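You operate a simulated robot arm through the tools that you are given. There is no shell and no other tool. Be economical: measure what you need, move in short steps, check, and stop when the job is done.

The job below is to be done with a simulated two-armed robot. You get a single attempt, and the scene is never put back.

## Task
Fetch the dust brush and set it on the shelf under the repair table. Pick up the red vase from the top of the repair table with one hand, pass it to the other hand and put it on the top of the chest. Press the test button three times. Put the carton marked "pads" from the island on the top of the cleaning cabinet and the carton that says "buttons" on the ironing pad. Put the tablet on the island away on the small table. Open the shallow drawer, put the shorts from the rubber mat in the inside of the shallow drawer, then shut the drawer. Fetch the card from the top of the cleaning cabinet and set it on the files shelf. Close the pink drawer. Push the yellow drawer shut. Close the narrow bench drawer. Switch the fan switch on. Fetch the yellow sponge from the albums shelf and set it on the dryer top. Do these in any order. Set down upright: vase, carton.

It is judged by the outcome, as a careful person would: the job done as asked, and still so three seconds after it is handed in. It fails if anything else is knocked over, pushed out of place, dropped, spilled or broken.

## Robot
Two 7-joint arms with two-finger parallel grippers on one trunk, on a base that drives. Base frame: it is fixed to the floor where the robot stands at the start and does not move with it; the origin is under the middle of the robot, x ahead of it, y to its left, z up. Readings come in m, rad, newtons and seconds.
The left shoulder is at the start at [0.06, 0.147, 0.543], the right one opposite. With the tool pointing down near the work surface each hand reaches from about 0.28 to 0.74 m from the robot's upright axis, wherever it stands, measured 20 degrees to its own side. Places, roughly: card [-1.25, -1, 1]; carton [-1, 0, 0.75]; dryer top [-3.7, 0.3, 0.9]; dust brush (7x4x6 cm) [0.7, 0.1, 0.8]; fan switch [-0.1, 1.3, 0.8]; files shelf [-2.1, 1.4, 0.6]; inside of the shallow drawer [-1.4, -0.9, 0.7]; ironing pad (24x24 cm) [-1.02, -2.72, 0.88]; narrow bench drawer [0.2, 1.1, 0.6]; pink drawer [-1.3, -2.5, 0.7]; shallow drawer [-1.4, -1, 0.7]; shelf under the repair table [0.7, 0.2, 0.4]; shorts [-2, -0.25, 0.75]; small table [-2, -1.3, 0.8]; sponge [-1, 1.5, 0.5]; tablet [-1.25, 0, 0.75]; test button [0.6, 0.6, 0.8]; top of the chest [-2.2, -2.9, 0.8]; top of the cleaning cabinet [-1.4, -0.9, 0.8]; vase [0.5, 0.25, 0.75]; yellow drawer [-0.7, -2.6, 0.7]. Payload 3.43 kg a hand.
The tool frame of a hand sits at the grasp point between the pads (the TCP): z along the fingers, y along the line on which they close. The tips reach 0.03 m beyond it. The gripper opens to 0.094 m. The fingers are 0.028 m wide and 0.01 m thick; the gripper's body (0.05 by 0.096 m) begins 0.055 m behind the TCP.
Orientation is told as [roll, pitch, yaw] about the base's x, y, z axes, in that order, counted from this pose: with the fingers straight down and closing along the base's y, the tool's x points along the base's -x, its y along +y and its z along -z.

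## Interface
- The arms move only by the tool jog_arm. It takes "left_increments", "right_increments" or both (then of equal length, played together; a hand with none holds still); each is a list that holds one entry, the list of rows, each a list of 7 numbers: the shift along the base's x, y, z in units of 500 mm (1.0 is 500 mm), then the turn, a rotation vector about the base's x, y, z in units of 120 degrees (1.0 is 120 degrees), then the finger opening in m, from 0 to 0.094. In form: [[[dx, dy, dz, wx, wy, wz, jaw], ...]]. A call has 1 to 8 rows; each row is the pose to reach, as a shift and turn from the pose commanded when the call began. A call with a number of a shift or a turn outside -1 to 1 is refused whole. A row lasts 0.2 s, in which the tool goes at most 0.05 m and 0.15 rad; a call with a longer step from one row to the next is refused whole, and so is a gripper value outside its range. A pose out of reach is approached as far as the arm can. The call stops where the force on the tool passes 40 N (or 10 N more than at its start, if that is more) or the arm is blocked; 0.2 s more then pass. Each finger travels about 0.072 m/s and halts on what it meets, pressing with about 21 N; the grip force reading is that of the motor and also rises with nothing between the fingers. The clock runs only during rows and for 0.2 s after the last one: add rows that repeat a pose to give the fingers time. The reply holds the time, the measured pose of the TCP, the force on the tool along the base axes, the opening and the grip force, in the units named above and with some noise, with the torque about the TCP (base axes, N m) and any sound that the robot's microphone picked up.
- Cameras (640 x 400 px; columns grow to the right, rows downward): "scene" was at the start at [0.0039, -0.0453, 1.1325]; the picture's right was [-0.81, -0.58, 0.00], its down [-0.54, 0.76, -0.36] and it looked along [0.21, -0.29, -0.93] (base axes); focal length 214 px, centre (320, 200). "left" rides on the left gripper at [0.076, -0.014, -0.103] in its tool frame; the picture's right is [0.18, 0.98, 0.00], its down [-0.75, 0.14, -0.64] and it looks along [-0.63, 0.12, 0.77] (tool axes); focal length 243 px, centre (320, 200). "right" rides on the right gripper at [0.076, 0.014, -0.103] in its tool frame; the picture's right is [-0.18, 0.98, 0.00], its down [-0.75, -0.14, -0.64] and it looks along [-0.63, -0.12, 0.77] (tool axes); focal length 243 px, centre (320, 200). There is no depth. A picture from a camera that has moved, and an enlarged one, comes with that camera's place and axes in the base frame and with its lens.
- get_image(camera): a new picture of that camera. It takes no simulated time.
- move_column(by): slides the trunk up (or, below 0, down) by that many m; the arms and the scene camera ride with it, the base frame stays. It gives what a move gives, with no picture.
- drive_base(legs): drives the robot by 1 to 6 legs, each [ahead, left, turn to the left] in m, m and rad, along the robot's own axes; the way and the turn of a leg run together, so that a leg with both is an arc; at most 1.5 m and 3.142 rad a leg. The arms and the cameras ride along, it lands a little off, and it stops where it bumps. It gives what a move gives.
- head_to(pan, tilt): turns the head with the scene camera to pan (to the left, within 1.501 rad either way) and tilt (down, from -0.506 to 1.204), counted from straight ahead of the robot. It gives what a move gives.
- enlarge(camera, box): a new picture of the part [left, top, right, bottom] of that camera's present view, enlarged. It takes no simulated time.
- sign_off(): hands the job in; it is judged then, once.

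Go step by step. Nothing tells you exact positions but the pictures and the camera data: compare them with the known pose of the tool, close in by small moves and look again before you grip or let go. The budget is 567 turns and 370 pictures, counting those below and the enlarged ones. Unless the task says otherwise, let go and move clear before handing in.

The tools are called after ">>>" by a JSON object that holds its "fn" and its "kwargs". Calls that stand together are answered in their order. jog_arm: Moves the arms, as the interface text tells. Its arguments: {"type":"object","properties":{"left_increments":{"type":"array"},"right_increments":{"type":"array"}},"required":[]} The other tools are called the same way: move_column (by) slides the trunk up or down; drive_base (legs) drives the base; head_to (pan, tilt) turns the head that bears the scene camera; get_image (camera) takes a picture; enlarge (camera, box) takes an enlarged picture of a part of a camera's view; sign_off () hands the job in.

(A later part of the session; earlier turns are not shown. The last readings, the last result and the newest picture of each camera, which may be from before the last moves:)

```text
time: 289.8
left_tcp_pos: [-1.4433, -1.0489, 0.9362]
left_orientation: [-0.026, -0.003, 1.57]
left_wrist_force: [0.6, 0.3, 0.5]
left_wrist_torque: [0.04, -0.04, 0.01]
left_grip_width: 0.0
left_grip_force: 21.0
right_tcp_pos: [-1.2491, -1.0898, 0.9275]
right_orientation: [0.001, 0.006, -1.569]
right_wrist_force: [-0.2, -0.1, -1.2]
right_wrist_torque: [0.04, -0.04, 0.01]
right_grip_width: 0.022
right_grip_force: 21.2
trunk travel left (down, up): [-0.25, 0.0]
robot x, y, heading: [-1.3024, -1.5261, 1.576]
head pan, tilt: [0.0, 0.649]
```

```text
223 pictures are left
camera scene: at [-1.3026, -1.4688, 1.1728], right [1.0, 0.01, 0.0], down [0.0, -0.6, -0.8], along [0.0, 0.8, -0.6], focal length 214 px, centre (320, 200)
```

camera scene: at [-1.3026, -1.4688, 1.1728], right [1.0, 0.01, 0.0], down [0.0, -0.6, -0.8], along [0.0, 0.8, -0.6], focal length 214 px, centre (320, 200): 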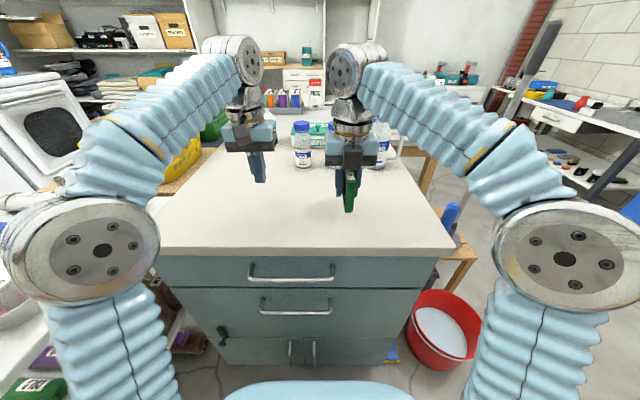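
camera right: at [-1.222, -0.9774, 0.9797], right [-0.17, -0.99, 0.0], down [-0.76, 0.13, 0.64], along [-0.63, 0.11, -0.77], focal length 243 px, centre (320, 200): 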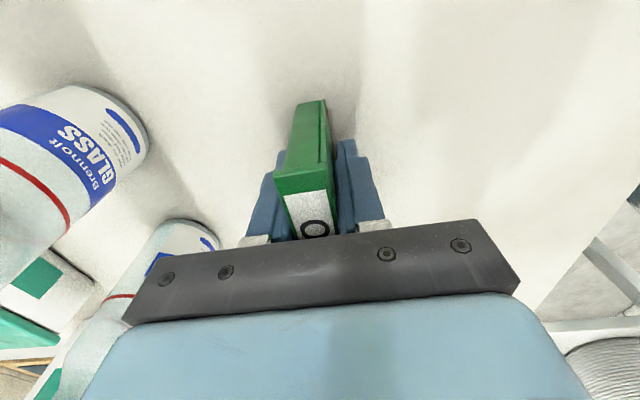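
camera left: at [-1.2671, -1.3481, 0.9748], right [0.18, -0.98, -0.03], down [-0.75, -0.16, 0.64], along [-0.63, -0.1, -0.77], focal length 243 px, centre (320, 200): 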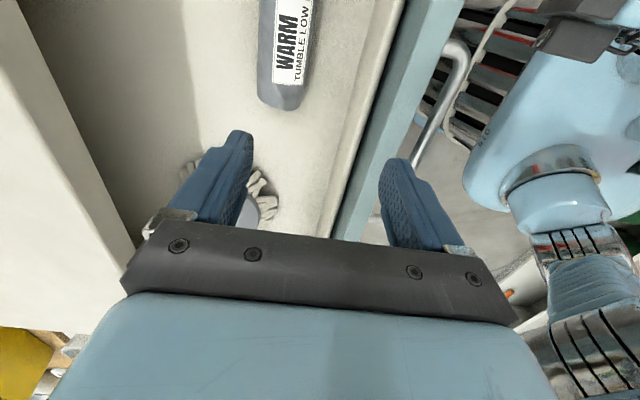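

Rotated. Now lower it onto the cabinet top.

>>> {"fn": "jog_arm", "kwargs": {"right_increments": [[[0, 0, -0.05, 0, 0, 0, 0.01], [0, 0, -0.08, 0, 0, 0, 0.01], [0, 0, -0.092, 0, 0, 0, 0.01], [0, 0, -0.1, 0, 0, 0, 0.01], [0, 0, -0.104, 0, 0, 0, 0.01]]]}}

```text
time: 291.0
left_tcp_pos: [-1.4425, -1.0476, 0.9367]
left_orientation: [-0.027, -0.004, 1.571]
left_wrist_force: [0.0, 0.2, 0.0]
left_wrist_torque: [-0.03, 0.0, 0.01]
left_grip_width: 0.0
left_grip_force: 20.6
right_tcp_pos: [-1.2498, -1.0895, 0.8761]
right_orientation: [0.0, 0.009, -1.573]
right_wrist_force: [0.5, 1.1, 9.2]
right_wrist_torque: [-0.42, 0.01, 0.02]
right_grip_width: 0.0219
right_grip_force: 21.6
trunk travel left (down, up): [-0.25, 0.0]
robot x, y, heading: [-1.3041, -1.5264, 1.571]
head pan, tilt: [0.0, 0.649]
```

>>> {"fn": "jog_arm", "kwargs": {"right_increments": [[[0, 0, 0, 0, 0, 0, 0.05], [0, 0, 0, 0, 0, 0, 0.06], [0, 0, 0.04, 0, 0, 0, 0.06], [0, 0, 0.11, 0, 0, 0, 0.06], [0, -0.02, 0.18, 0, 0, 0, 0.06], [0, -0.08, 0.22, 0, 0, 0, 0.06], [0, -0.16, 0.22, 0, 0, 0, 0.06], [0, -0.24, 0.22, 0, 0, 0, 0.06]]]}}

>>> {"fn": "get_image", "kwargs": {"camera": "scene"}}

```text
time: 292.8
left_tcp_pos: [-1.4437, -1.0487, 0.936]
left_orientation: [-0.026, -0.003, 1.571]
left_wrist_force: [-0.1, 0.3, -0.6]
left_wrist_torque: [0.03, -0.02, -0.01]
left_grip_width: 0.0
left_grip_force: 20.6
right_tcp_pos: [-1.2483, -1.2099, 0.9854]
right_orientation: [0.0, 0.005, -1.575]
right_wrist_force: [-0.2, 0.2, 0.2]
right_wrist_torque: [-0.03, 0.0, -0.02]
right_grip_width: 0.0599
right_grip_force: 0.1
trunk travel left (down, up): [-0.25, 0.0]
robot x, y, heading: [-1.3004, -1.5283, 1.576]
head pan, tilt: [0.0, 0.649]
```

```text
222 pictures are left
camera scene: at [-1.3027, -1.4687, 1.1728], right [1.0, 0.01, 0.0], down [0.0, -0.6, -0.8], along [0.0, 0.8, -0.6], focal length 214 px, centre (320, 200)
```

scene: 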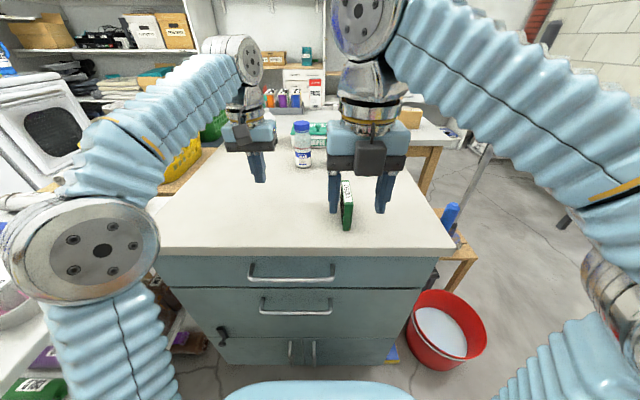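

The card stands on its own. I'll back up, tilt the right hand forward, and re-grip it end-on.

>>> {"fn": "drive_base", "kwargs": {"legs": [[-0.25, 0, 0]]}}

>>> {"fn": "jog_arm", "kwargs": {"right_increments": [[[0, 0.02, 0, 0.065, 0, 0, 0.06], [0, 0.06, 0, 0.13, 0, 0, 0.06], [0, 0.11, -0.01, 0.195, 0, 0, 0.06], [0, 0.17, -0.02, 0.26, 0, 0, 0.06], [0, 0.23, -0.03, 0.325, 0, 0, 0.06], [0, 0.29, -0.04, 0.39, 0, 0, 0.06], [0, 0.35, -0.06, 0.455, 0, 0, 0.06], [0, 0.41, -0.08, 0.5, 0, 0, 0.06]]]}}

>>> {"fn": "get_image", "kwargs": {"camera": "right"}}

```text
time: 294.6
left_tcp_pos: [-1.442, -1.2979, 0.9364]
left_orientation: [-0.027, -0.004, 1.574]
left_wrist_force: [-0.4, 0.1, -0.4]
left_wrist_torque: [-0.07, 0.01, 0.0]
left_grip_width: 0.0
left_grip_force: 20.9
right_tcp_pos: [-1.2479, -1.4559, 0.9855]
right_orientation: [0.002, 0.007, -1.572]
right_wrist_force: [0.5, -0.3, -0.1]
right_wrist_torque: [0.0, 0.02, -0.01]
right_grip_width: 0.06
right_grip_force: 0.0
trunk travel left (down, up): [-0.25, 0.0]
robot x, y, heading: [-1.3029, -1.775, 1.577]
head pan, tilt: [0.0, 0.649]
```

```text
time: 296.4
left_tcp_pos: [-1.442, -1.2977, 0.9365]
left_orientation: [-0.027, -0.003, 1.574]
left_wrist_force: [0.5, 0.1, -0.4]
left_wrist_torque: [-0.01, -0.03, -0.03]
left_grip_width: 0.0005
left_grip_force: 21.2
right_tcp_pos: [-1.2477, -1.2531, 0.9462]
right_orientation: [0.002, 1.054, -1.568]
right_wrist_force: [-0.1, -0.2, 0.6]
right_wrist_torque: [0.0, -0.02, 0.0]
right_grip_width: 0.0599
right_grip_force: 0.0
trunk travel left (down, up): [-0.25, 0.0]
robot x, y, heading: [-1.3022, -1.7755, 1.58]
head pan, tilt: [0.0, 0.649]
```

```text
221 pictures are left
camera right: at [-1.2335, -1.3043, 1.063], right [0.98, -0.09, -0.16], down [-0.14, -0.93, -0.34], along [-0.12, 0.35, -0.93], focal length 243 px, centre (320, 200)
```

right: 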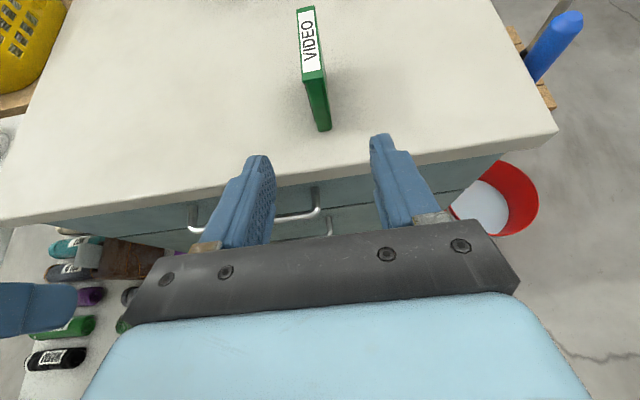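

Aligned with the card. Advance along it and grip.

>>> {"fn": "jog_arm", "kwargs": {"right_increments": [[[-0.004, 0.08, -0.037, 0, 0, 0, 0.06], [-0.004, 0.16, -0.074, 0, 0, 0, 0.06], [-0.004, 0.24, -0.11, 0, 0, 0, 0.06], [-0.004, 0.296, -0.13, 0, 0, 0, 0.06], [-0.004, 0.296, -0.13, 0, 0, 0, 0.03], [-0.004, 0.296, -0.13, 0, 0, 0, 0.01], [-0.004, 0.296, -0.13, 0, 0, 0, 0.01]]]}}

>>> {"fn": "get_image", "kwargs": {"camera": "right"}}

```text
time: 298.0
left_tcp_pos: [-1.4413, -1.2972, 0.9363]
left_orientation: [-0.025, -0.002, 1.573]
left_wrist_force: [0.3, -0.7, -0.5]
left_wrist_torque: [-0.02, -0.03, 0.01]
left_grip_width: 0.0001
left_grip_force: 21.0
right_tcp_pos: [-1.2489, -1.1051, 0.8799]
right_orientation: [0.001, 1.051, -1.569]
right_wrist_force: [0.0, 1.2, 1.2]
right_wrist_torque: [0.14, 0.01, 0.0]
right_grip_width: 0.0222
right_grip_force: 21.0
trunk travel left (down, up): [-0.25, 0.0]
robot x, y, heading: [-1.2996, -1.7759, 1.583]
head pan, tilt: [0.0, 0.649]
```

```text
220 pictures are left
camera right: at [-1.2345, -1.1556, 0.9974], right [0.98, -0.09, -0.16], down [-0.14, -0.93, -0.34], along [-0.12, 0.35, -0.93], focal length 243 px, centre (320, 200)
```

right: 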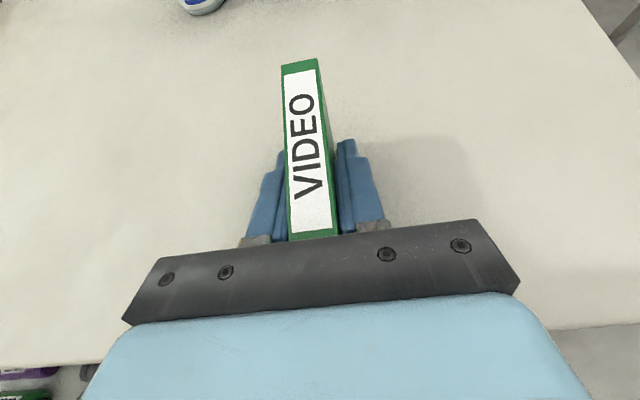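

The card is gripped end-on. I'll lift it, back away, and turn clockwise to face the south counter to deal with the pink and yellow drawers using the free left hand.

>>> {"fn": "jog_arm", "kwargs": {"right_increments": [[[0, 0, 0.05, 0, 0, 0, 0.01], [0, -0.05, 0.12, 0, 0, 0, 0.01], [0, -0.12, 0.18, 0, 0, 0, 0.01], [0, -0.2, 0.22, 0, 0, 0, 0.01]]]}}

>>> {"fn": "drive_base", "kwargs": {"legs": [[0, 0, -1.571]]}}

>>> {"fn": "head_to", "kwargs": {"pan": -0.9, "tilt": 0.6}}

>>> {"fn": "get_image", "kwargs": {"camera": "scene"}}

```text
time: 299.0
left_tcp_pos: [-1.4418, -1.2972, 0.9361]
left_orientation: [-0.026, -0.002, 1.575]
left_wrist_force: [0.5, 0.8, 0.5]
left_wrist_torque: [-0.01, -0.01, 0.02]
left_grip_width: 0.0002
left_grip_force: 20.9
right_tcp_pos: [-1.2488, -1.2062, 0.9911]
right_orientation: [0.002, 1.052, -1.571]
right_wrist_force: [0.1, 0.3, -2.4]
right_wrist_torque: [-0.03, -0.01, 0.02]
right_grip_width: 0.0221
right_grip_force: 21.5
trunk travel left (down, up): [-0.25, 0.0]
robot x, y, heading: [-1.3018, -1.773, 1.577]
head pan, tilt: [0.0, 0.649]
```

```text
time: 303.3
left_tcp_pos: [-0.8231, -1.6406, 0.9367]
left_orientation: [-0.026, -0.004, -0.012]
left_wrist_force: [0.3, -0.1, 0.9]
left_wrist_torque: [0.02, 0.01, 0.02]
left_grip_width: 0.0002
left_grip_force: 21.2
right_tcp_pos: [-0.7339, -1.835, 0.9901]
right_orientation: [0.001, 1.052, 3.126]
right_wrist_force: [0.0, -0.1, -1.2]
right_wrist_torque: [-0.03, 0.03, 0.0]
right_grip_width: 0.0218
right_grip_force: 21.2
trunk travel left (down, up): [-0.25, 0.0]
robot x, y, heading: [-1.3034, -1.7742, -0.009]
head pan, tilt: [0.0, 0.649]
```

```text
time: 304.5
left_tcp_pos: [-0.8233, -1.6418, 0.9364]
left_orientation: [-0.026, -0.004, -0.013]
left_wrist_force: [1.0, 0.0, 1.1]
left_wrist_torque: [-0.03, 0.0, -0.01]
left_grip_width: 0.0001
left_grip_force: 20.8
right_tcp_pos: [-0.7346, -1.8354, 0.9905]
right_orientation: [0.0, 1.053, 3.126]
right_wrist_force: [-0.5, -0.3, -1.2]
right_wrist_torque: [-0.01, 0.0, 0.03]
right_grip_width: 0.022
right_grip_force: 21.0
trunk travel left (down, up): [-0.25, 0.0]
robot x, y, heading: [-1.3012, -1.7721, -0.01]
head pan, tilt: [-0.901, 0.6]
```

```text
219 pictures are left
camera scene: at [-1.276, -1.8432, 1.1771], right [-0.79, -0.62, 0.0], down [-0.35, 0.45, -0.82], along [0.51, -0.65, -0.57], focal length 214 px, centre (320, 200)
```

scene: 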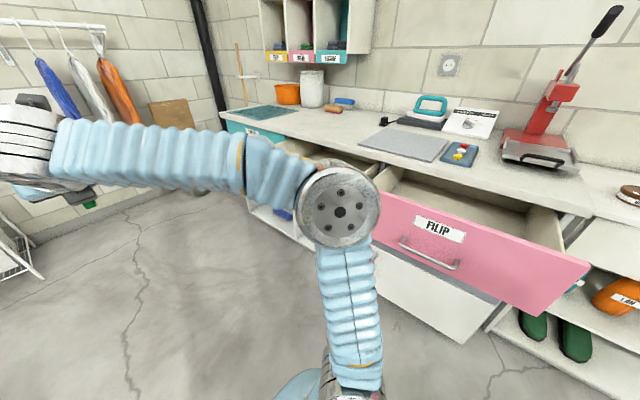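

>>> {"fn": "drive_base", "kwargs": {"legs": [[0, 0, -1.56]]}}

>>> {"fn": "head_to", "kwargs": {"pan": 0.0, "tilt": 0.6}}

>>> {"fn": "get_image", "kwargs": {"camera": "scene"}}

```text
time: 308.6
left_tcp_pos: [-1.1546, -2.2478, 0.9364]
left_orientation: [-0.027, -0.004, -1.555]
left_wrist_force: [0.8, 0.3, 0.8]
left_wrist_torque: [0.01, 0.03, 0.01]
left_grip_width: 0.0
left_grip_force: 20.6
right_tcp_pos: [-1.3463, -2.3432, 0.9908]
right_orientation: [0.001, 1.052, 1.588]
right_wrist_force: [0.1, -0.1, -1.4]
right_wrist_torque: [0.02, 0.02, -0.05]
right_grip_width: 0.0221
right_grip_force: 20.4
trunk travel left (down, up): [-0.25, 0.0]
robot x, y, heading: [-1.3014, -1.7709, -1.549]
head pan, tilt: [-0.901, 0.6]
```

```text
time: 309.9
left_tcp_pos: [-1.1542, -2.248, 0.9364]
left_orientation: [-0.027, -0.003, -1.554]
left_wrist_force: [-0.1, 0.3, -0.6]
left_wrist_torque: [0.0, -0.02, 0.0]
left_grip_width: 0.0001
left_grip_force: 21.0
right_tcp_pos: [-1.3466, -2.343, 0.991]
right_orientation: [0.001, 1.052, 1.584]
right_wrist_force: [-0.5, 0.4, -1.1]
right_wrist_torque: [0.01, 0.02, 0.03]
right_grip_width: 0.022
right_grip_force: 21.1
trunk travel left (down, up): [-0.25, 0.0]
robot x, y, heading: [-1.3037, -1.7725, -1.544]
head pan, tilt: [0.0, 0.6]
```

```text
218 pictures are left
camera scene: at [-1.2995, -1.8324, 1.1771], right [-1.0, -0.02, 0.0], down [-0.01, 0.56, -0.82], along [0.02, -0.82, -0.57], focal length 214 px, centre (320, 200)
```

scene: 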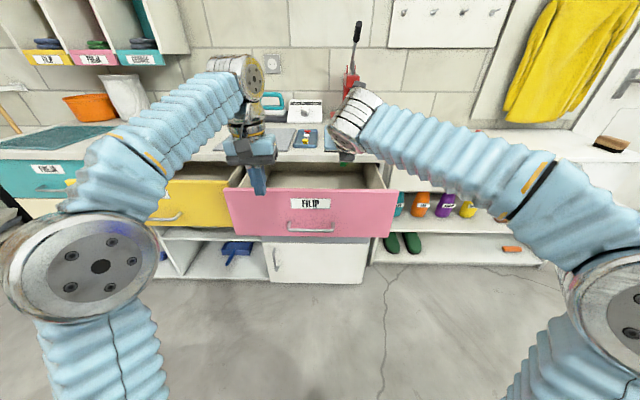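

The pink drawer's face is ahead. I'll lower and tilt the closed left fingers 45° toward it.

>>> {"fn": "jog_arm", "kwargs": {"left_increments": [[[-0.03, 0, -0.05, -0.06, 0, 0, 0.0], [-0.06, 0, -0.11, -0.12, 0, 0, 0.0], [-0.09, 0, -0.17, -0.18, 0, 0, 0.0], [-0.12, 0, -0.23, -0.24, 0, 0, 0.0], [-0.15, 0, -0.29, -0.31, 0, 0, 0.0], [-0.16, 0, -0.35, -0.375, 0, 0, 0.0]]]}}

>>> {"fn": "get_image", "kwargs": {"camera": "left"}}

>>> {"fn": "get_image", "kwargs": {"camera": "scene"}}

```text
time: 311.2
left_tcp_pos: [-1.234, -2.2483, 0.7612]
left_orientation: [-0.045, -0.788, -1.55]
left_wrist_force: [0.1, 0.2, 0.6]
left_wrist_torque: [0.03, 0.01, -0.03]
left_grip_width: 0.0
left_grip_force: 21.3
right_tcp_pos: [-1.3463, -2.3428, 0.9906]
right_orientation: [0.002, 1.053, 1.585]
right_wrist_force: [0.5, 0.2, -0.8]
right_wrist_torque: [0.0, 0.03, -0.01]
right_grip_width: 0.022
right_grip_force: 21.2
trunk travel left (down, up): [-0.25, 0.0]
robot x, y, heading: [-1.3018, -1.7756, -1.545]
head pan, tilt: [0.0, 0.6]
```

```text
217 pictures are left
camera left: at [-1.2482, -2.1221, 0.78], right [0.98, 0.12, -0.16], down [0.17, -0.08, 0.98], along [0.11, -0.99, -0.1], focal length 243 px, centre (320, 200)
```

left: 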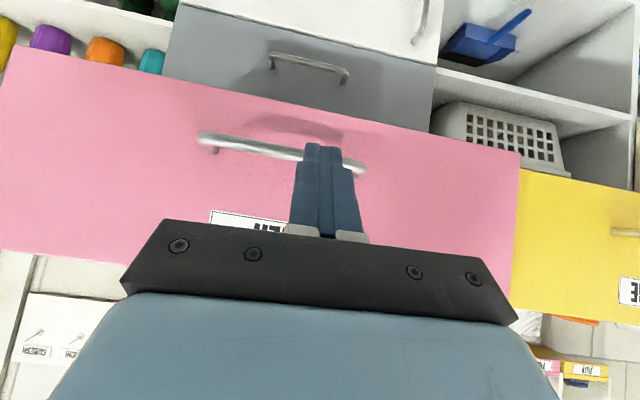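

```text
216 pictures are left
camera scene: at [-1.2995, -1.8324, 1.1771], right [-1.0, -0.02, 0.0], down [-0.01, 0.56, -0.82], along [0.02, -0.82, -0.57], focal length 214 px, centre (320, 200)
```

scene: 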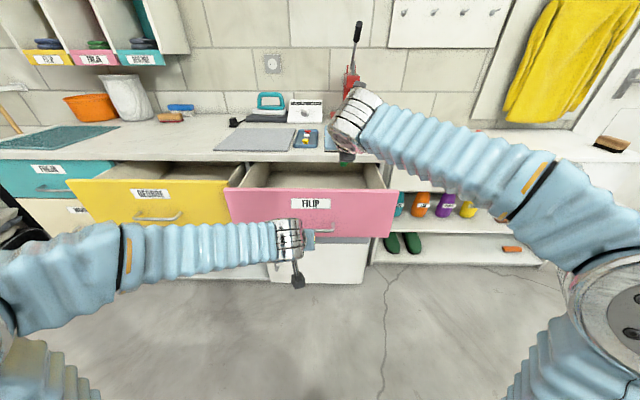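

The fingers point at the pink face just above its handle. Pushing it in.

>>> {"fn": "jog_arm", "kwargs": {"left_increments": [[[0, -0.08, 0.0, 0, 0, 0, 0.0], [0, -0.16, 0.0, 0, 0, 0, 0.0], [0, -0.24, 0.0, 0, 0, 0, 0.0], [0, -0.3, 0.0, 0, 0, 0, 0.0], [0, -0.36, 0.0, 0, 0, 0, 0.0], [0, -0.42, 0.0, 0, 0, 0, 0.0]]]}}

>>> {"fn": "get_image", "kwargs": {"camera": "scene"}}

```text
time: 312.6
left_tcp_pos: [-1.2338, -2.4587, 0.7603]
left_orientation: [-0.042, -0.789, -1.546]
left_wrist_force: [0.1, -0.2, -0.1]
left_wrist_torque: [0.03, -0.01, -0.01]
left_grip_width: 0.0001
left_grip_force: 21.3
right_tcp_pos: [-1.3465, -2.3423, 0.9905]
right_orientation: [0.0, 1.05, 1.585]
right_wrist_force: [-0.1, -0.4, -1.3]
right_wrist_torque: [0.02, -0.01, -0.02]
right_grip_width: 0.0219
right_grip_force: 21.4
trunk travel left (down, up): [-0.25, 0.0]
robot x, y, heading: [-1.3052, -1.7731, -1.549]
head pan, tilt: [0.0, 0.6]
```

```text
215 pictures are left
camera scene: at [-1.2993, -1.8324, 1.177], right [-1.0, -0.02, 0.0], down [-0.01, 0.56, -0.82], along [0.02, -0.82, -0.57], focal length 214 px, centre (320, 200)
```

scene: 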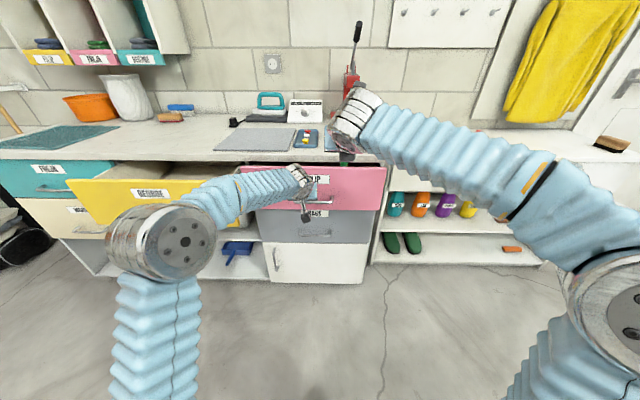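

>>> {"fn": "jog_arm", "kwargs": {"left_increments": [[[0, -0.03, 0.0, 0, 0, 0, 0.0], [0, -0.06, 0.0, 0, 0, 0, 0.0], [0, -0.09, 0.0, 0, 0, 0, 0.0], [0, -0.12, 0.0, 0, 0, 0, 0.0], [0, -0.15, 0.0, 0, 0, 0, 0.0], [0, -0.18, 0.0, 0, 0, 0, 0.0]]]}}

>>> {"fn": "enlarge", "kwargs": {"camera": "scene", "box": [180, 120, 420, 270]}}

```text
time: 314.0
left_tcp_pos: [-1.2351, -2.5403, 0.7601]
left_orientation: [-0.042, -0.778, -1.545]
left_wrist_force: [2.2, 17.3, 4.3]
left_wrist_torque: [0.04, 0.01, 0.07]
left_grip_width: 0.0
left_grip_force: 20.9
right_tcp_pos: [-1.3468, -2.342, 0.9905]
right_orientation: [0.005, 1.053, 1.587]
right_wrist_force: [0.9, 0.5, -0.9]
right_wrist_torque: [0.02, 0.05, -0.01]
right_grip_width: 0.022
right_grip_force: 21.1
trunk travel left (down, up): [-0.25, 0.0]
robot x, y, heading: [-1.2999, -1.7753, -1.547]
head pan, tilt: [0.0, 0.6]
stopped in row 6 (left hand): the force on the tool passed its limit at 56 N (the readings are from after the stop); the commanded pose is now the measured one
```

```text
2.67 times, centred on (300, 195) of scene
camera zoom: at [-1.2992, -1.8303, 1.1773], right [-1.0, -0.02, 0.0], down [-0.01, 0.56, -0.83], along [0.02, -0.83, -0.56], focal length 572 px, centre (373, 213)
```

zoom: 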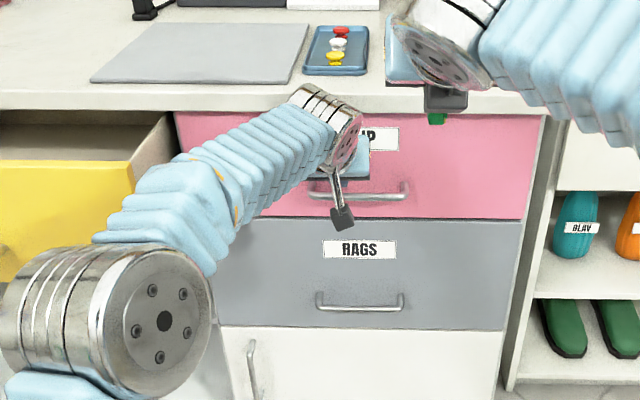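

Pink is shut. I'll retract and shift east to the yellow drawer.

>>> {"fn": "jog_arm", "kwargs": {"left_increments": [[[0, 0.08, 0.0, 0, 0, 0, 0.0], [0, 0.17, 0.0, 0, 0, 0, 0.0], [0, 0.26, 0.0, 0, 0, 0, 0.0], [0, 0.35, 0.0, 0, 0, 0, 0.0], [0, 0.44, 0.0, 0, 0, 0, 0.0], [0, 0.53, 0.0, 0, 0, 0, 0.0], [0, 0.58, 0.0, 0, 0, 0, 0.0]]]}}

>>> {"fn": "drive_base", "kwargs": {"legs": [[0, 0, -0.024], [0, 0.5, 0]]}}

>>> {"fn": "get_image", "kwargs": {"camera": "scene"}}

>>> {"fn": "get_image", "kwargs": {"camera": "left"}}

```text
time: 315.6
left_tcp_pos: [-1.2349, -2.2517, 0.7585]
left_orientation: [-0.041, -0.777, -1.545]
left_wrist_force: [-0.1, 0.0, -0.1]
left_wrist_torque: [-0.02, -0.01, 0.01]
left_grip_width: 0.0
left_grip_force: 21.5
right_tcp_pos: [-1.3467, -2.3423, 0.9898]
right_orientation: [0.003, 1.049, 1.587]
right_wrist_force: [0.4, -0.1, -2.0]
right_wrist_torque: [-0.01, 0.01, 0.01]
right_grip_width: 0.0221
right_grip_force: 21.0
trunk travel left (down, up): [-0.25, 0.0]
robot x, y, heading: [-1.3017, -1.7734, -1.547]
head pan, tilt: [0.0, 0.6]
```

```text
time: 318.9
left_tcp_pos: [-0.7498, -2.2554, 0.7584]
left_orientation: [-0.043, -0.773, -1.573]
left_wrist_force: [0.0, 0.1, 0.2]
left_wrist_torque: [-0.01, -0.01, 0.0]
left_grip_width: 0.0003
left_grip_force: 21.1
right_tcp_pos: [-0.8655, -2.3435, 0.9898]
right_orientation: [0.001, 1.05, 1.557]
right_wrist_force: [0.0, -0.4, -1.9]
right_wrist_torque: [0.03, -0.03, -0.02]
right_grip_width: 0.0222
right_grip_force: 21.2
trunk travel left (down, up): [-0.25, 0.0]
robot x, y, heading: [-0.8044, -1.7716, -1.576]
head pan, tilt: [0.0, 0.6]
```

```text
213 pictures are left
camera scene: at [-0.8039, -1.8338, 1.1771], right [-1.0, 0.0, 0.0], down [0.0, 0.57, -0.82], along [0.0, -0.82, -0.57], focal length 214 px, centre (320, 200)
```

scene: 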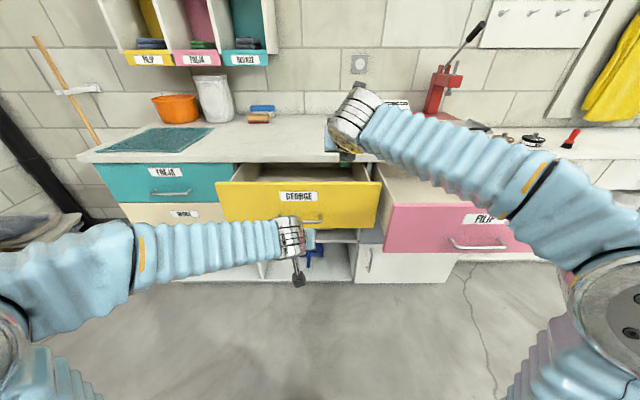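

```text
212 pictures are left
camera left: at [-0.7616, -2.1285, 0.7791], right [0.98, 0.1, -0.16], down [0.17, -0.09, 0.98], along [0.08, -0.99, -0.11], focal length 243 px, centre (320, 200)
```

left: 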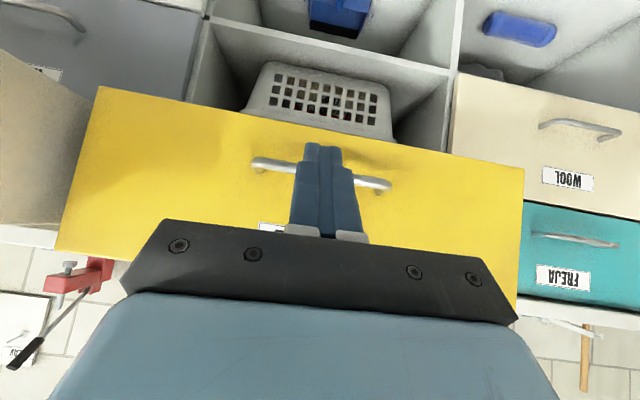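

The pink drawer came back out: my fingertips had hooked its handle on the way back. I'll push yellow now and leave it by lifting along the finger direction, then redo pink the same way.

>>> {"fn": "jog_arm", "kwargs": {"left_increments": [[[0, -0.08, 0.02, 0, 0, 0, 0.0], [0, -0.16, 0.04, 0, 0, 0, 0.0], [0, -0.24, 0.04, 0, 0, 0, 0.0], [0, -0.3, 0.04, 0, 0, 0, 0.0], [0, -0.36, 0.04, 0, 0, 0, 0.0], [0, -0.42, 0.04, 0, 0, 0, 0.0], [0, -0.48, 0.04, 0, 0, 0, 0.0], [0, -0.52, 0.04, 0, 0, 0, 0.0]]]}}

>>> {"fn": "get_image", "kwargs": {"camera": "scene"}}

```text
time: 320.7
left_tcp_pos: [-0.7509, -2.5158, 0.7779]
left_orientation: [-0.039, -0.774, -1.572]
left_wrist_force: [-0.2, -0.8, -0.5]
left_wrist_torque: [-0.03, 0.0, -0.02]
left_grip_width: 0.0001
left_grip_force: 21.1
right_tcp_pos: [-0.8643, -2.343, 0.9898]
right_orientation: [0.003, 1.051, 1.559]
right_wrist_force: [0.5, 0.4, -0.9]
right_wrist_torque: [0.02, -0.02, 0.0]
right_grip_width: 0.0217
right_grip_force: 21.2
trunk travel left (down, up): [-0.25, 0.0]
robot x, y, heading: [-0.8035, -1.7756, -1.573]
head pan, tilt: [0.0, 0.6]
```

```text
211 pictures are left
camera scene: at [-0.8038, -1.8339, 1.1771], right [-1.0, 0.0, 0.0], down [0.0, 0.57, -0.82], along [0.0, -0.82, -0.57], focal length 214 px, centre (320, 200)
```

scene: 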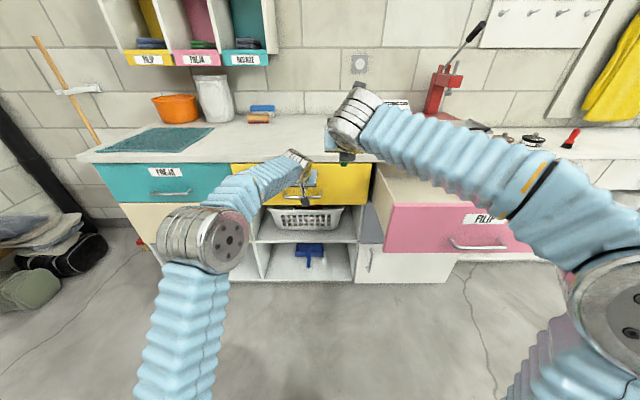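

>>> {"fn": "jog_arm", "kwargs": {"left_increments": [[[0, -0.02, 0.0, 0, 0, 0, 0.0], [0, -0.04, 0.0, 0, 0, 0, 0.0], [0, -0.06, 0.0, 0, 0, 0, 0.0], [0, -0.08, 0.0, 0, 0, 0, 0.0], [0, -0.1, 0.0, 0, 0, 0, 0.0]]]}}

>>> {"fn": "enlarge", "kwargs": {"camera": "scene", "box": [180, 120, 420, 270]}}

```text
time: 321.6
left_tcp_pos: [-0.7511, -2.54, 0.7792]
left_orientation: [-0.04, -0.762, -1.571]
left_wrist_force: [3.0, 23.2, 6.6]
left_wrist_torque: [0.11, -0.14, 0.12]
left_grip_width: 0.0001
left_grip_force: 21.1
right_tcp_pos: [-0.8651, -2.3414, 0.991]
right_orientation: [0.003, 1.053, 1.559]
right_wrist_force: [0.9, 1.0, -1.7]
right_wrist_torque: [-0.02, -0.03, 0.0]
right_grip_width: 0.0222
right_grip_force: 21.2
trunk travel left (down, up): [-0.25, 0.0]
robot x, y, heading: [-0.8058, -1.7754, -1.579]
head pan, tilt: [0.0, 0.6]
stopped in row 4 (left hand): the force on the tool passed its limit at 53 N (the readings are from after the stop); the commanded pose is now the measured one
```

```text
2.67 times, centred on (300, 195) of scene
camera zoom: at [-0.8034, -1.831, 1.1774], right [-1.0, 0.0, 0.0], down [0.0, 0.56, -0.83], along [0.0, -0.83, -0.56], focal length 572 px, centre (373, 213)
```

zoom: 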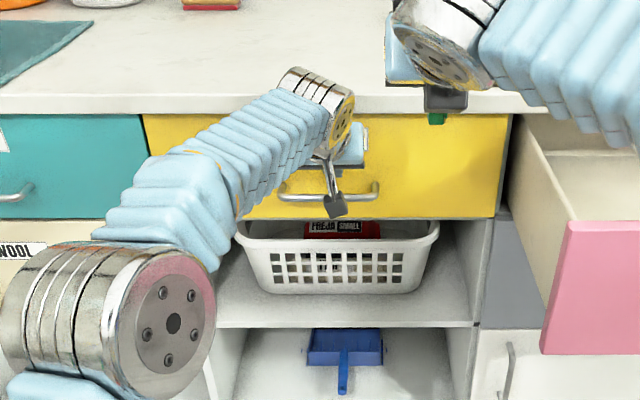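

Yellow is shut. I'll lift first, then back out along the finger direction.

>>> {"fn": "jog_arm", "kwargs": {"left_increments": [[[0, 0.01, 0.02, 0, 0, 0, 0.0], [0, 0.03, 0.06, 0, 0, 0, 0.0], [0, 0.07, 0.1, 0, 0, 0, 0.0], [0, 0.14, 0.14, 0, 0, 0, 0.0], [0, 0.22, 0.16, 0, 0, 0, 0.0], [0, 0.31, 0.16, 0, 0, 0, 0.0], [0, 0.4, 0.16, 0, 0, 0, 0.0], [0, 0.48, 0.14, 0, 0, 0, 0.0]]]}}

>>> {"fn": "get_image", "kwargs": {"camera": "scene"}}

```text
time: 323.4
left_tcp_pos: [-0.7512, -2.3026, 0.8468]
left_orientation: [-0.04, -0.764, -1.572]
left_wrist_force: [-0.1, -0.2, 1.0]
left_wrist_torque: [0.0, 0.01, 0.01]
left_grip_width: 0.0
left_grip_force: 20.8
right_tcp_pos: [-0.8649, -2.3425, 0.9894]
right_orientation: [0.003, 1.05, 1.558]
right_wrist_force: [0.7, -0.3, -2.2]
right_wrist_torque: [0.0, 0.01, -0.02]
right_grip_width: 0.0222
right_grip_force: 20.6
trunk travel left (down, up): [-0.25, 0.0]
robot x, y, heading: [-0.8044, -1.7767, -1.577]
head pan, tilt: [0.0, 0.6]
```

```text
209 pictures are left
camera scene: at [-0.8038, -1.8337, 1.1771], right [-1.0, 0.0, 0.0], down [0.0, 0.57, -0.82], along [0.0, -0.82, -0.57], focal length 214 px, centre (320, 200)
```

scene: 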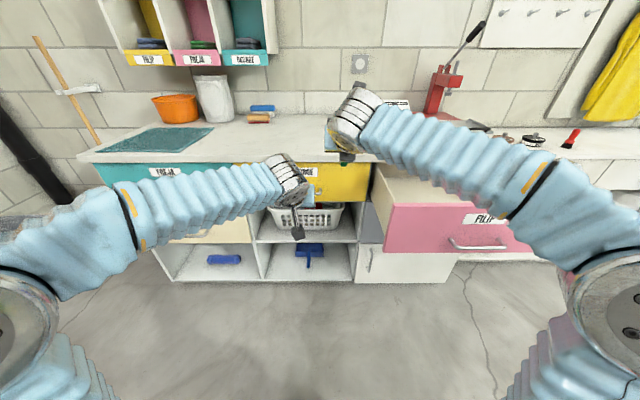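

Yellow stays shut. Back to the pink drawer with the same technique, slightly higher.

>>> {"fn": "drive_base", "kwargs": {"legs": [[0, -0.5, 0]]}}

>>> {"fn": "jog_arm", "kwargs": {"left_increments": [[[0, 0.02, -0.06, 0, 0, 0, 0.0], [0, 0.0, -0.12, 0, 0, 0, 0.0], [0, -0.06, -0.13, 0, 0, 0, 0.0], [0, -0.14, -0.13, 0, 0, 0, 0.0], [0, -0.22, -0.13, 0, 0, 0, 0.0], [0, -0.3, -0.13, 0, 0, 0, 0.0], [0, -0.37, -0.13, 0, 0, 0, 0.0], [0, -0.42, -0.13, 0, 0, 0, 0.0]]]}}

>>> {"fn": "get_image", "kwargs": {"camera": "scene"}}

```text
time: 325.2
left_tcp_pos: [-0.9877, -2.3048, 0.8477]
left_orientation: [-0.024, -0.761, -1.56]
left_wrist_force: [1.0, -0.2, -0.2]
left_wrist_torque: [0.01, -0.02, -0.05]
left_grip_width: 0.0004
left_grip_force: 20.8
right_tcp_pos: [-1.1148, -2.3428, 0.9912]
right_orientation: [0.001, 1.049, 1.558]
right_wrist_force: [0.0, 1.2, -1.1]
right_wrist_torque: [0.01, -0.01, -0.02]
right_grip_width: 0.0222
right_grip_force: 21.0
trunk travel left (down, up): [-0.25, 0.0]
robot x, y, heading: [-1.0544, -1.7739, -1.568]
head pan, tilt: [0.0, 0.6]
stopped in leg 1: the force on the tool passed its limit at 71 N (the readings are from after the stop); the commanded pose is now the measured one
```

```text
time: 327.0
left_tcp_pos: [-0.9891, -2.5164, 0.7815]
left_orientation: [-0.026, -0.762, -1.562]
left_wrist_force: [3.0, -1.5, -0.7]
left_wrist_torque: [-0.04, -0.05, -0.01]
left_grip_width: 0.0
left_grip_force: 21.4
right_tcp_pos: [-1.1155, -2.3424, 0.9894]
right_orientation: [0.003, 1.05, 1.557]
right_wrist_force: [0.3, 0.0, 0.0]
right_wrist_torque: [0.01, -0.01, 0.01]
right_grip_width: 0.0223
right_grip_force: 21.3
trunk travel left (down, up): [-0.25, 0.0]
robot x, y, heading: [-1.0552, -1.7697, -1.57]
head pan, tilt: [0.0, 0.6]
```

```text
208 pictures are left
camera scene: at [-1.0534, -1.8328, 1.1771], right [-1.0, 0.0, 0.0], down [0.0, 0.57, -0.82], along [0.0, -0.82, -0.57], focal length 214 px, centre (320, 200)
```

scene: 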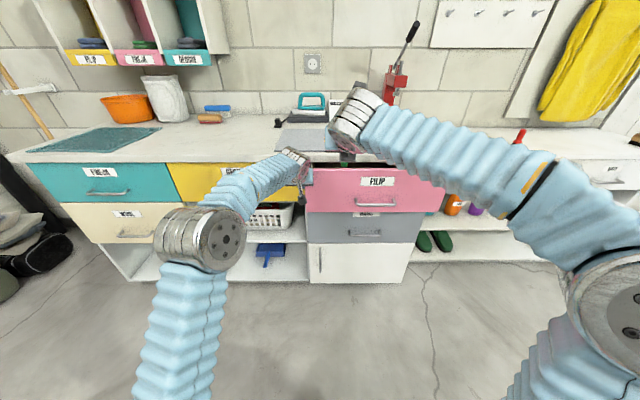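

The sideways drive touched the open pink drawer's side, and the push then caught its edge; it looks nearly shut. I'll lift out, re-centre, and finish it.

>>> {"fn": "jog_arm", "kwargs": {"left_increments": [[[0, 0.01, 0.03, 0, 0, 0, 0.0], [0, 0.03, 0.08, 0, 0, 0, 0.0], [0, 0.08, 0.13, 0, 0, 0, 0.0], [0, 0.16, 0.16, 0, 0, 0, 0.0], [0, 0.25, 0.16, 0, 0, 0, 0.0], [0, 0.34, 0.16, 0, 0, 0, 0.0], [0, 0.43, 0.16, 0, 0, 0, 0.0], [0, 0.52, 0.16, 0, 0, 0, 0.0]]]}}

>>> {"fn": "enlarge", "kwargs": {"camera": "scene", "box": [160, 110, 480, 310]}}

```text
time: 328.8
left_tcp_pos: [-0.9894, -2.2545, 0.86]
left_orientation: [-0.025, -0.76, -1.562]
left_wrist_force: [-1.2, 0.3, 0.2]
left_wrist_torque: [0.01, -0.01, -0.02]
left_grip_width: 0.0001
left_grip_force: 20.9
right_tcp_pos: [-1.1157, -2.3432, 0.9893]
right_orientation: [0.003, 1.05, 1.557]
right_wrist_force: [-0.5, -0.2, -1.4]
right_wrist_torque: [-0.03, 0.0, 0.01]
right_grip_width: 0.0222
right_grip_force: 21.1
trunk travel left (down, up): [-0.25, 0.0]
robot x, y, heading: [-1.053, -1.7746, -1.571]
head pan, tilt: [0.0, 0.6]
```

```text
2.00 times, centred on (320, 210) of scene
camera zoom: at [-1.0537, -1.833, 1.1771], right [-1.0, 0.0, 0.0], down [0.0, 0.57, -0.82], along [0.0, -0.82, -0.57], focal length 429 px, centre (320, 180)
```

zoom: 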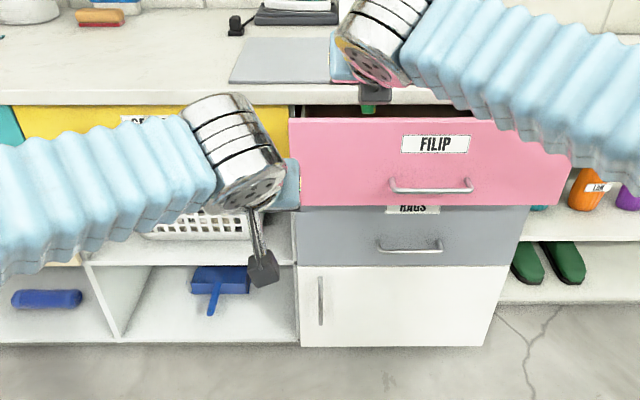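

>>> {"fn": "drive_base", "kwargs": {"legs": [[0, -0.22, 0]]}}

>>> {"fn": "get_image", "kwargs": {"camera": "left"}}

```text
time: 330.5
left_tcp_pos: [-1.2105, -2.2538, 0.8614]
left_orientation: [-0.023, -0.762, -1.562]
left_wrist_force: [0.3, -0.8, -0.3]
left_wrist_torque: [0.0, -0.04, -0.01]
left_grip_width: 0.0
left_grip_force: 20.8
right_tcp_pos: [-1.3357, -2.3429, 0.9899]
right_orientation: [0.002, 1.051, 1.558]
right_wrist_force: [0.7, 0.0, -1.1]
right_wrist_torque: [-0.04, 0.02, 0.0]
right_grip_width: 0.0218
right_grip_force: 21.3
trunk travel left (down, up): [-0.25, 0.0]
robot x, y, heading: [-1.2779, -1.7763, -1.576]
head pan, tilt: [0.0, 0.6]
```

```text
206 pictures are left
camera left: at [-1.2245, -2.1282, 0.8833], right [0.98, 0.13, -0.14], down [0.16, -0.1, 0.98], along [0.11, -0.99, -0.12], focal length 243 px, centre (320, 200)
```

left: 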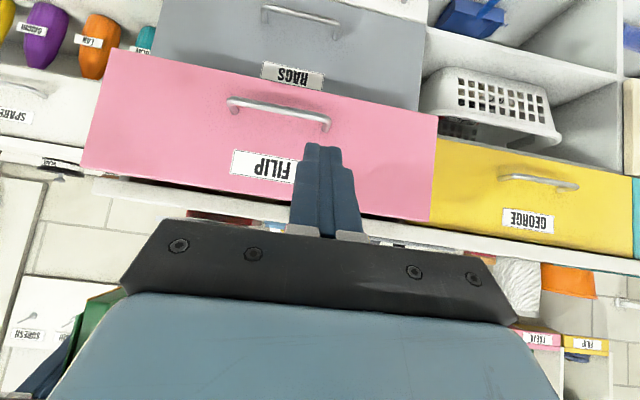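

>>> {"fn": "jog_arm", "kwargs": {"left_increments": [[[0, -0.04, -0.08, 0, 0, 0, 0.0], [0, -0.1, -0.15, 0, 0, 0, 0.0], [0, -0.19, -0.15, 0, 0, 0, 0.0], [0, -0.28, -0.15, 0, 0, 0, 0.0], [0, -0.37, -0.15, 0, 0, 0, 0.0], [0, -0.45, -0.15, 0, 0, 0, 0.0], [0, -0.51, -0.15, 0, 0, 0, 0.0], [0, -0.54, -0.15, 0, 0, 0, 0.0]]]}}

>>> {"fn": "jog_arm", "kwargs": {"left_increments": [[[0, -0.02, 0, 0, 0, 0, 0.0], [0, -0.04, 0, 0, 0, 0, 0.0], [0, -0.06, 0, 0, 0, 0, 0.0], [0, -0.08, 0, 0, 0, 0, 0.0], [0, -0.1, 0, 0, 0, 0, 0.0]]]}}

>>> {"fn": "enlarge", "kwargs": {"camera": "scene", "box": [180, 120, 420, 270]}}

```text
time: 332.3
left_tcp_pos: [-1.2117, -2.5239, 0.786]
left_orientation: [-0.025, -0.761, -1.56]
left_wrist_force: [0.3, -0.7, -0.5]
left_wrist_torque: [0.03, -0.01, 0.01]
left_grip_width: 0.0
left_grip_force: 21.0
right_tcp_pos: [-1.3373, -2.3409, 0.9896]
right_orientation: [0.001, 1.051, 1.559]
right_wrist_force: [-0.5, 0.2, -1.7]
right_wrist_torque: [0.0, 0.0, 0.03]
right_grip_width: 0.0221
right_grip_force: 21.2
trunk travel left (down, up): [-0.25, 0.0]
robot x, y, heading: [-1.2745, -1.7743, -1.571]
head pan, tilt: [0.0, 0.6]
```

```text
time: 333.0
left_tcp_pos: [-1.2114, -2.5413, 0.7873]
left_orientation: [-0.026, -0.75, -1.559]
left_wrist_force: [3.4, 22.5, 4.9]
left_wrist_torque: [0.06, -0.13, 0.11]
left_grip_width: 0.0001
left_grip_force: 21.3
right_tcp_pos: [-1.3368, -2.339, 0.9906]
right_orientation: [0.003, 1.052, 1.556]
right_wrist_force: [0.3, -0.4, -0.1]
right_wrist_torque: [0.01, 0.01, 0.0]
right_grip_width: 0.0222
right_grip_force: 20.9
trunk travel left (down, up): [-0.25, 0.0]
robot x, y, heading: [-1.2783, -1.7716, -1.575]
head pan, tilt: [0.0, 0.6]
stopped in row 3 (left hand): the force on the tool passed its limit at 57 N (the readings are from after the stop); the commanded pose is now the measured one
```

```text
2.67 times, centred on (300, 195) of scene
camera zoom: at [-1.2746, -1.8291, 1.1773], right [-1.0, 0.0, 0.0], down [0.0, 0.56, -0.83], along [0.0, -0.83, -0.56], focal length 572 px, centre (373, 213)
```

zoom: 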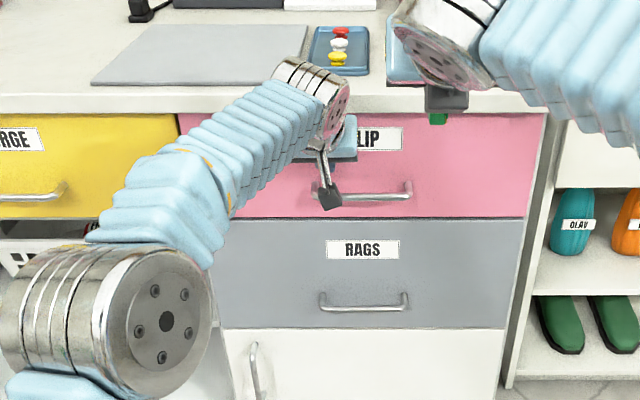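

Pink is flush. I'll lift out and back away carefully, then verify.

>>> {"fn": "jog_arm", "kwargs": {"left_increments": [[[0, 0.01, 0.03, 0, 0, 0, 0.0], [0, 0.03, 0.08, 0, 0, 0, 0.0], [0, 0.08, 0.13, 0, 0, 0, 0.0], [0, 0.16, 0.16, 0, 0, 0, 0.0], [0, 0.25, 0.16, 0, 0, 0, 0.0], [0, 0.34, 0.2, 0, 0, 0, 0.0], [0, 0.42, 0.24, 0, 0, 0, 0.0], [0, 0.5, 0.26, 0, 0, 0, 0.0]]]}}

>>> {"fn": "get_image", "kwargs": {"camera": "scene"}}

```text
time: 334.8
left_tcp_pos: [-1.212, -2.2925, 0.9137]
left_orientation: [-0.024, -0.749, -1.56]
left_wrist_force: [0.2, -0.3, 0.4]
left_wrist_torque: [0.0, -0.02, -0.04]
left_grip_width: 0.0
left_grip_force: 21.0
right_tcp_pos: [-1.336, -2.3436, 0.9895]
right_orientation: [0.005, 1.051, 1.557]
right_wrist_force: [0.6, 0.0, -1.2]
right_wrist_torque: [0.01, -0.02, -0.03]
right_grip_width: 0.0223
right_grip_force: 21.3
trunk travel left (down, up): [-0.25, 0.0]
robot x, y, heading: [-1.2755, -1.7722, -1.579]
head pan, tilt: [0.0, 0.6]
```

```text
204 pictures are left
camera scene: at [-1.275, -1.8319, 1.1771], right [-1.0, 0.0, 0.0], down [0.0, 0.57, -0.82], along [0.0, -0.82, -0.57], focal length 214 px, centre (320, 200)
```

scene: 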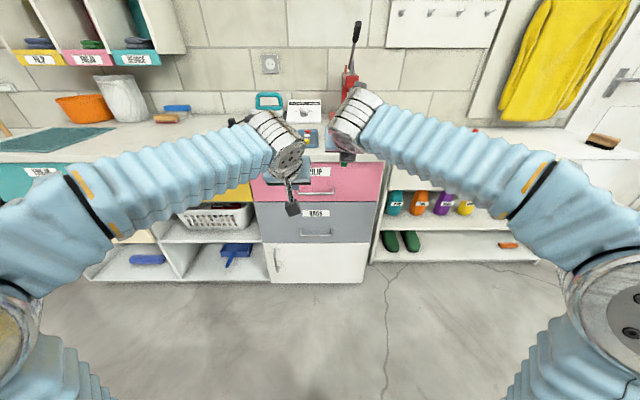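

Both drawers are shut. I'll straighten the left hand, then carry the card around the east side to the files shelf in the north.

>>> {"fn": "jog_arm", "kwargs": {"left_increments": [[[0, 0.02, 0.02, 0.06, 0, 0, 0.0], [0, 0.04, 0.04, 0.12, 0, 0, 0.0], [0, 0.06, 0.06, 0.18, 0, 0, 0.0], [0, 0.08, 0.07, 0.24, 0, 0, 0.0], [0, 0.1, 0.08, 0.3, 0, 0, 0.0], [0, 0.1, 0.08, 0.357, 0, 0, 0.0]]]}}

>>> {"fn": "drive_base", "kwargs": {"legs": [[0, 1.17, 0], [0, 0, 1.571], [0, 0, 1.571]]}}

>>> {"fn": "head_to", "kwargs": {"pan": 0.0, "tilt": 0.5}}

>>> {"fn": "get_image", "kwargs": {"camera": "scene"}}

```text
time: 336.2
left_tcp_pos: [-1.2121, -2.242, 0.9548]
left_orientation: [-0.017, 0.002, -1.562]
left_wrist_force: [-0.9, 0.1, 0.2]
left_wrist_torque: [-0.03, 0.03, 0.0]
left_grip_width: 0.0
left_grip_force: 21.0
right_tcp_pos: [-1.3359, -2.3416, 0.9888]
right_orientation: [0.004, 1.051, 1.557]
right_wrist_force: [-1.0, -0.2, -1.5]
right_wrist_torque: [0.01, -0.02, -0.02]
right_grip_width: 0.0218
right_grip_force: 20.7
trunk travel left (down, up): [-0.25, 0.0]
robot x, y, heading: [-1.2767, -1.7728, -1.57]
head pan, tilt: [0.0, 0.6]
```

```text
time: 349.8
left_tcp_pos: [-0.1741, -1.3067, 0.9536]
left_orientation: [-0.016, -0.002, 1.589]
left_wrist_force: [-0.1, 0.7, -0.3]
left_wrist_torque: [-0.02, 0.01, -0.04]
left_grip_width: 0.0
left_grip_force: 21.1
right_tcp_pos: [-0.0491, -1.2056, 0.9899]
right_orientation: [0.002, 1.051, -1.572]
right_wrist_force: [0.0, 0.1, -2.1]
right_wrist_torque: [-0.01, 0.01, -0.01]
right_grip_width: 0.0223
right_grip_force: 20.8
trunk travel left (down, up): [-0.25, 0.0]
robot x, y, heading: [-0.1027, -1.7742, 1.581]
head pan, tilt: [0.0, 0.6]
```

```text
time: 350.5
left_tcp_pos: [-0.1737, -1.3064, 0.9539]
left_orientation: [-0.014, -0.002, 1.593]
left_wrist_force: [-0.1, 0.1, -0.8]
left_wrist_torque: [-0.01, 0.03, 0.03]
left_grip_width: 0.0
left_grip_force: 20.9
right_tcp_pos: [-0.0507, -1.205, 0.9895]
right_orientation: [0.003, 1.05, -1.574]
right_wrist_force: [-1.1, 0.4, -0.9]
right_wrist_torque: [-0.01, 0.01, 0.0]
right_grip_width: 0.0222
right_grip_force: 20.7
trunk travel left (down, up): [-0.25, 0.0]
robot x, y, heading: [-0.1053, -1.7758, 1.579]
head pan, tilt: [0.0, 0.499]
```

```text
203 pictures are left
camera scene: at [-0.103, -1.7138, 1.1861], right [1.0, 0.01, 0.0], down [0.0, -0.48, -0.88], along [-0.01, 0.88, -0.48], focal length 214 px, centre (320, 200)
```

scene: 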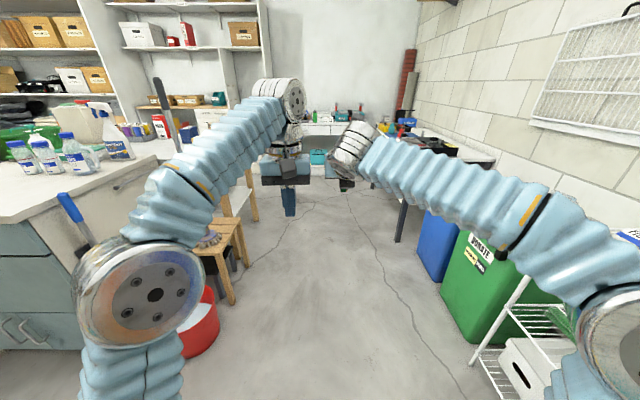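

The way north is clear. Driving up and then west along the cabinets.

>>> {"fn": "drive_base", "kwargs": {"legs": [[1.4, 0, 0], [0.78, 0, 0], [0, 1.0, 0]]}}

>>> {"fn": "get_image", "kwargs": {"camera": "scene"}}

```text
time: 366.0
left_tcp_pos: [-1.17, 0.8732, 0.954]
left_orientation: [-0.014, -0.002, 1.579]
left_wrist_force: [0.4, 0.8, -0.3]
left_wrist_torque: [0.02, 0.01, 0.04]
left_grip_width: 0.0001
left_grip_force: 21.1
right_tcp_pos: [-1.0446, 0.9735, 0.9891]
right_orientation: [0.004, 1.05, -1.584]
right_wrist_force: [0.6, -0.2, -1.8]
right_wrist_torque: [-0.02, -0.02, -0.01]
right_grip_width: 0.0219
right_grip_force: 20.2
trunk travel left (down, up): [-0.25, 0.0]
robot x, y, heading: [-1.1038, 0.4068, 1.566]
head pan, tilt: [0.0, 0.499]
```

```text
202 pictures are left
camera scene: at [-1.1045, 0.4672, 1.1862], right [1.0, 0.0, 0.0], down [0.0, -0.48, -0.88], along [0.0, 0.88, -0.48], focal length 214 px, centre (320, 200)
```

scene: 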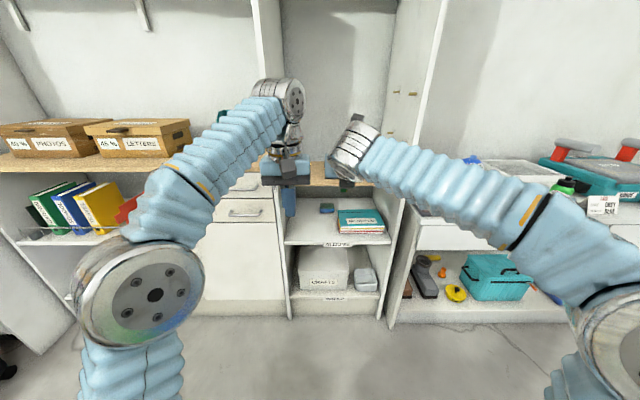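

>>> {"fn": "drive_base", "kwargs": {"legs": [[0, 0.75, 0]]}}

>>> {"fn": "head_to", "kwargs": {"pan": 0.2, "tilt": 0.6}}

>>> {"fn": "get_image", "kwargs": {"camera": "scene"}}

```text
time: 370.1
left_tcp_pos: [-1.9274, 0.8776, 0.9538]
left_orientation: [-0.016, -0.002, 1.581]
left_wrist_force: [-0.5, -0.6, -0.4]
left_wrist_torque: [0.0, 0.0, -0.03]
left_grip_width: 0.0002
left_grip_force: 20.7
right_tcp_pos: [-1.8033, 0.9767, 0.9909]
right_orientation: [0.003, 1.05, -1.582]
right_wrist_force: [-0.7, 0.6, -1.2]
right_wrist_torque: [-0.04, -0.01, 0.0]
right_grip_width: 0.0224
right_grip_force: 21.6
trunk travel left (down, up): [-0.25, 0.0]
robot x, y, heading: [-1.8627, 0.4073, 1.566]
head pan, tilt: [0.0, 0.499]
```

```text
time: 370.8
left_tcp_pos: [-1.9285, 0.8765, 0.9545]
left_orientation: [-0.016, -0.001, 1.579]
left_wrist_force: [0.4, -0.9, 0.2]
left_wrist_torque: [0.01, 0.0, -0.03]
left_grip_width: 0.0
left_grip_force: 20.9
right_tcp_pos: [-1.8028, 0.9763, 0.9895]
right_orientation: [0.004, 1.051, -1.581]
right_wrist_force: [0.2, -0.1, -1.0]
right_wrist_torque: [-0.01, 0.02, -0.01]
right_grip_width: 0.0222
right_grip_force: 21.1
trunk travel left (down, up): [-0.25, 0.0]
robot x, y, heading: [-1.8619, 0.408, 1.572]
head pan, tilt: [0.201, 0.6]
```

```text
201 pictures are left
camera scene: at [-1.8787, 0.4649, 1.1771], right [0.98, 0.2, 0.0], down [0.11, -0.55, -0.83], along [-0.16, 0.81, -0.56], focal length 214 px, centre (320, 200)
```

scene: 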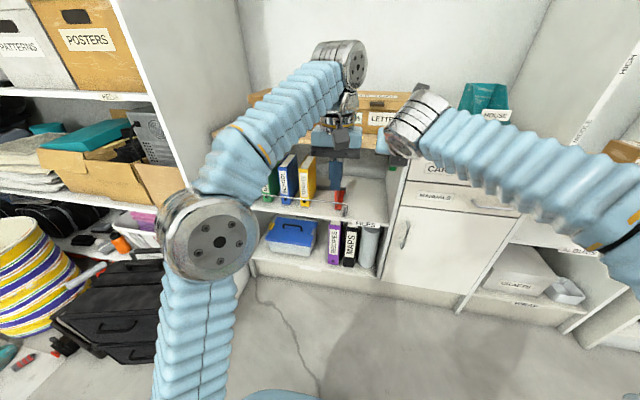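

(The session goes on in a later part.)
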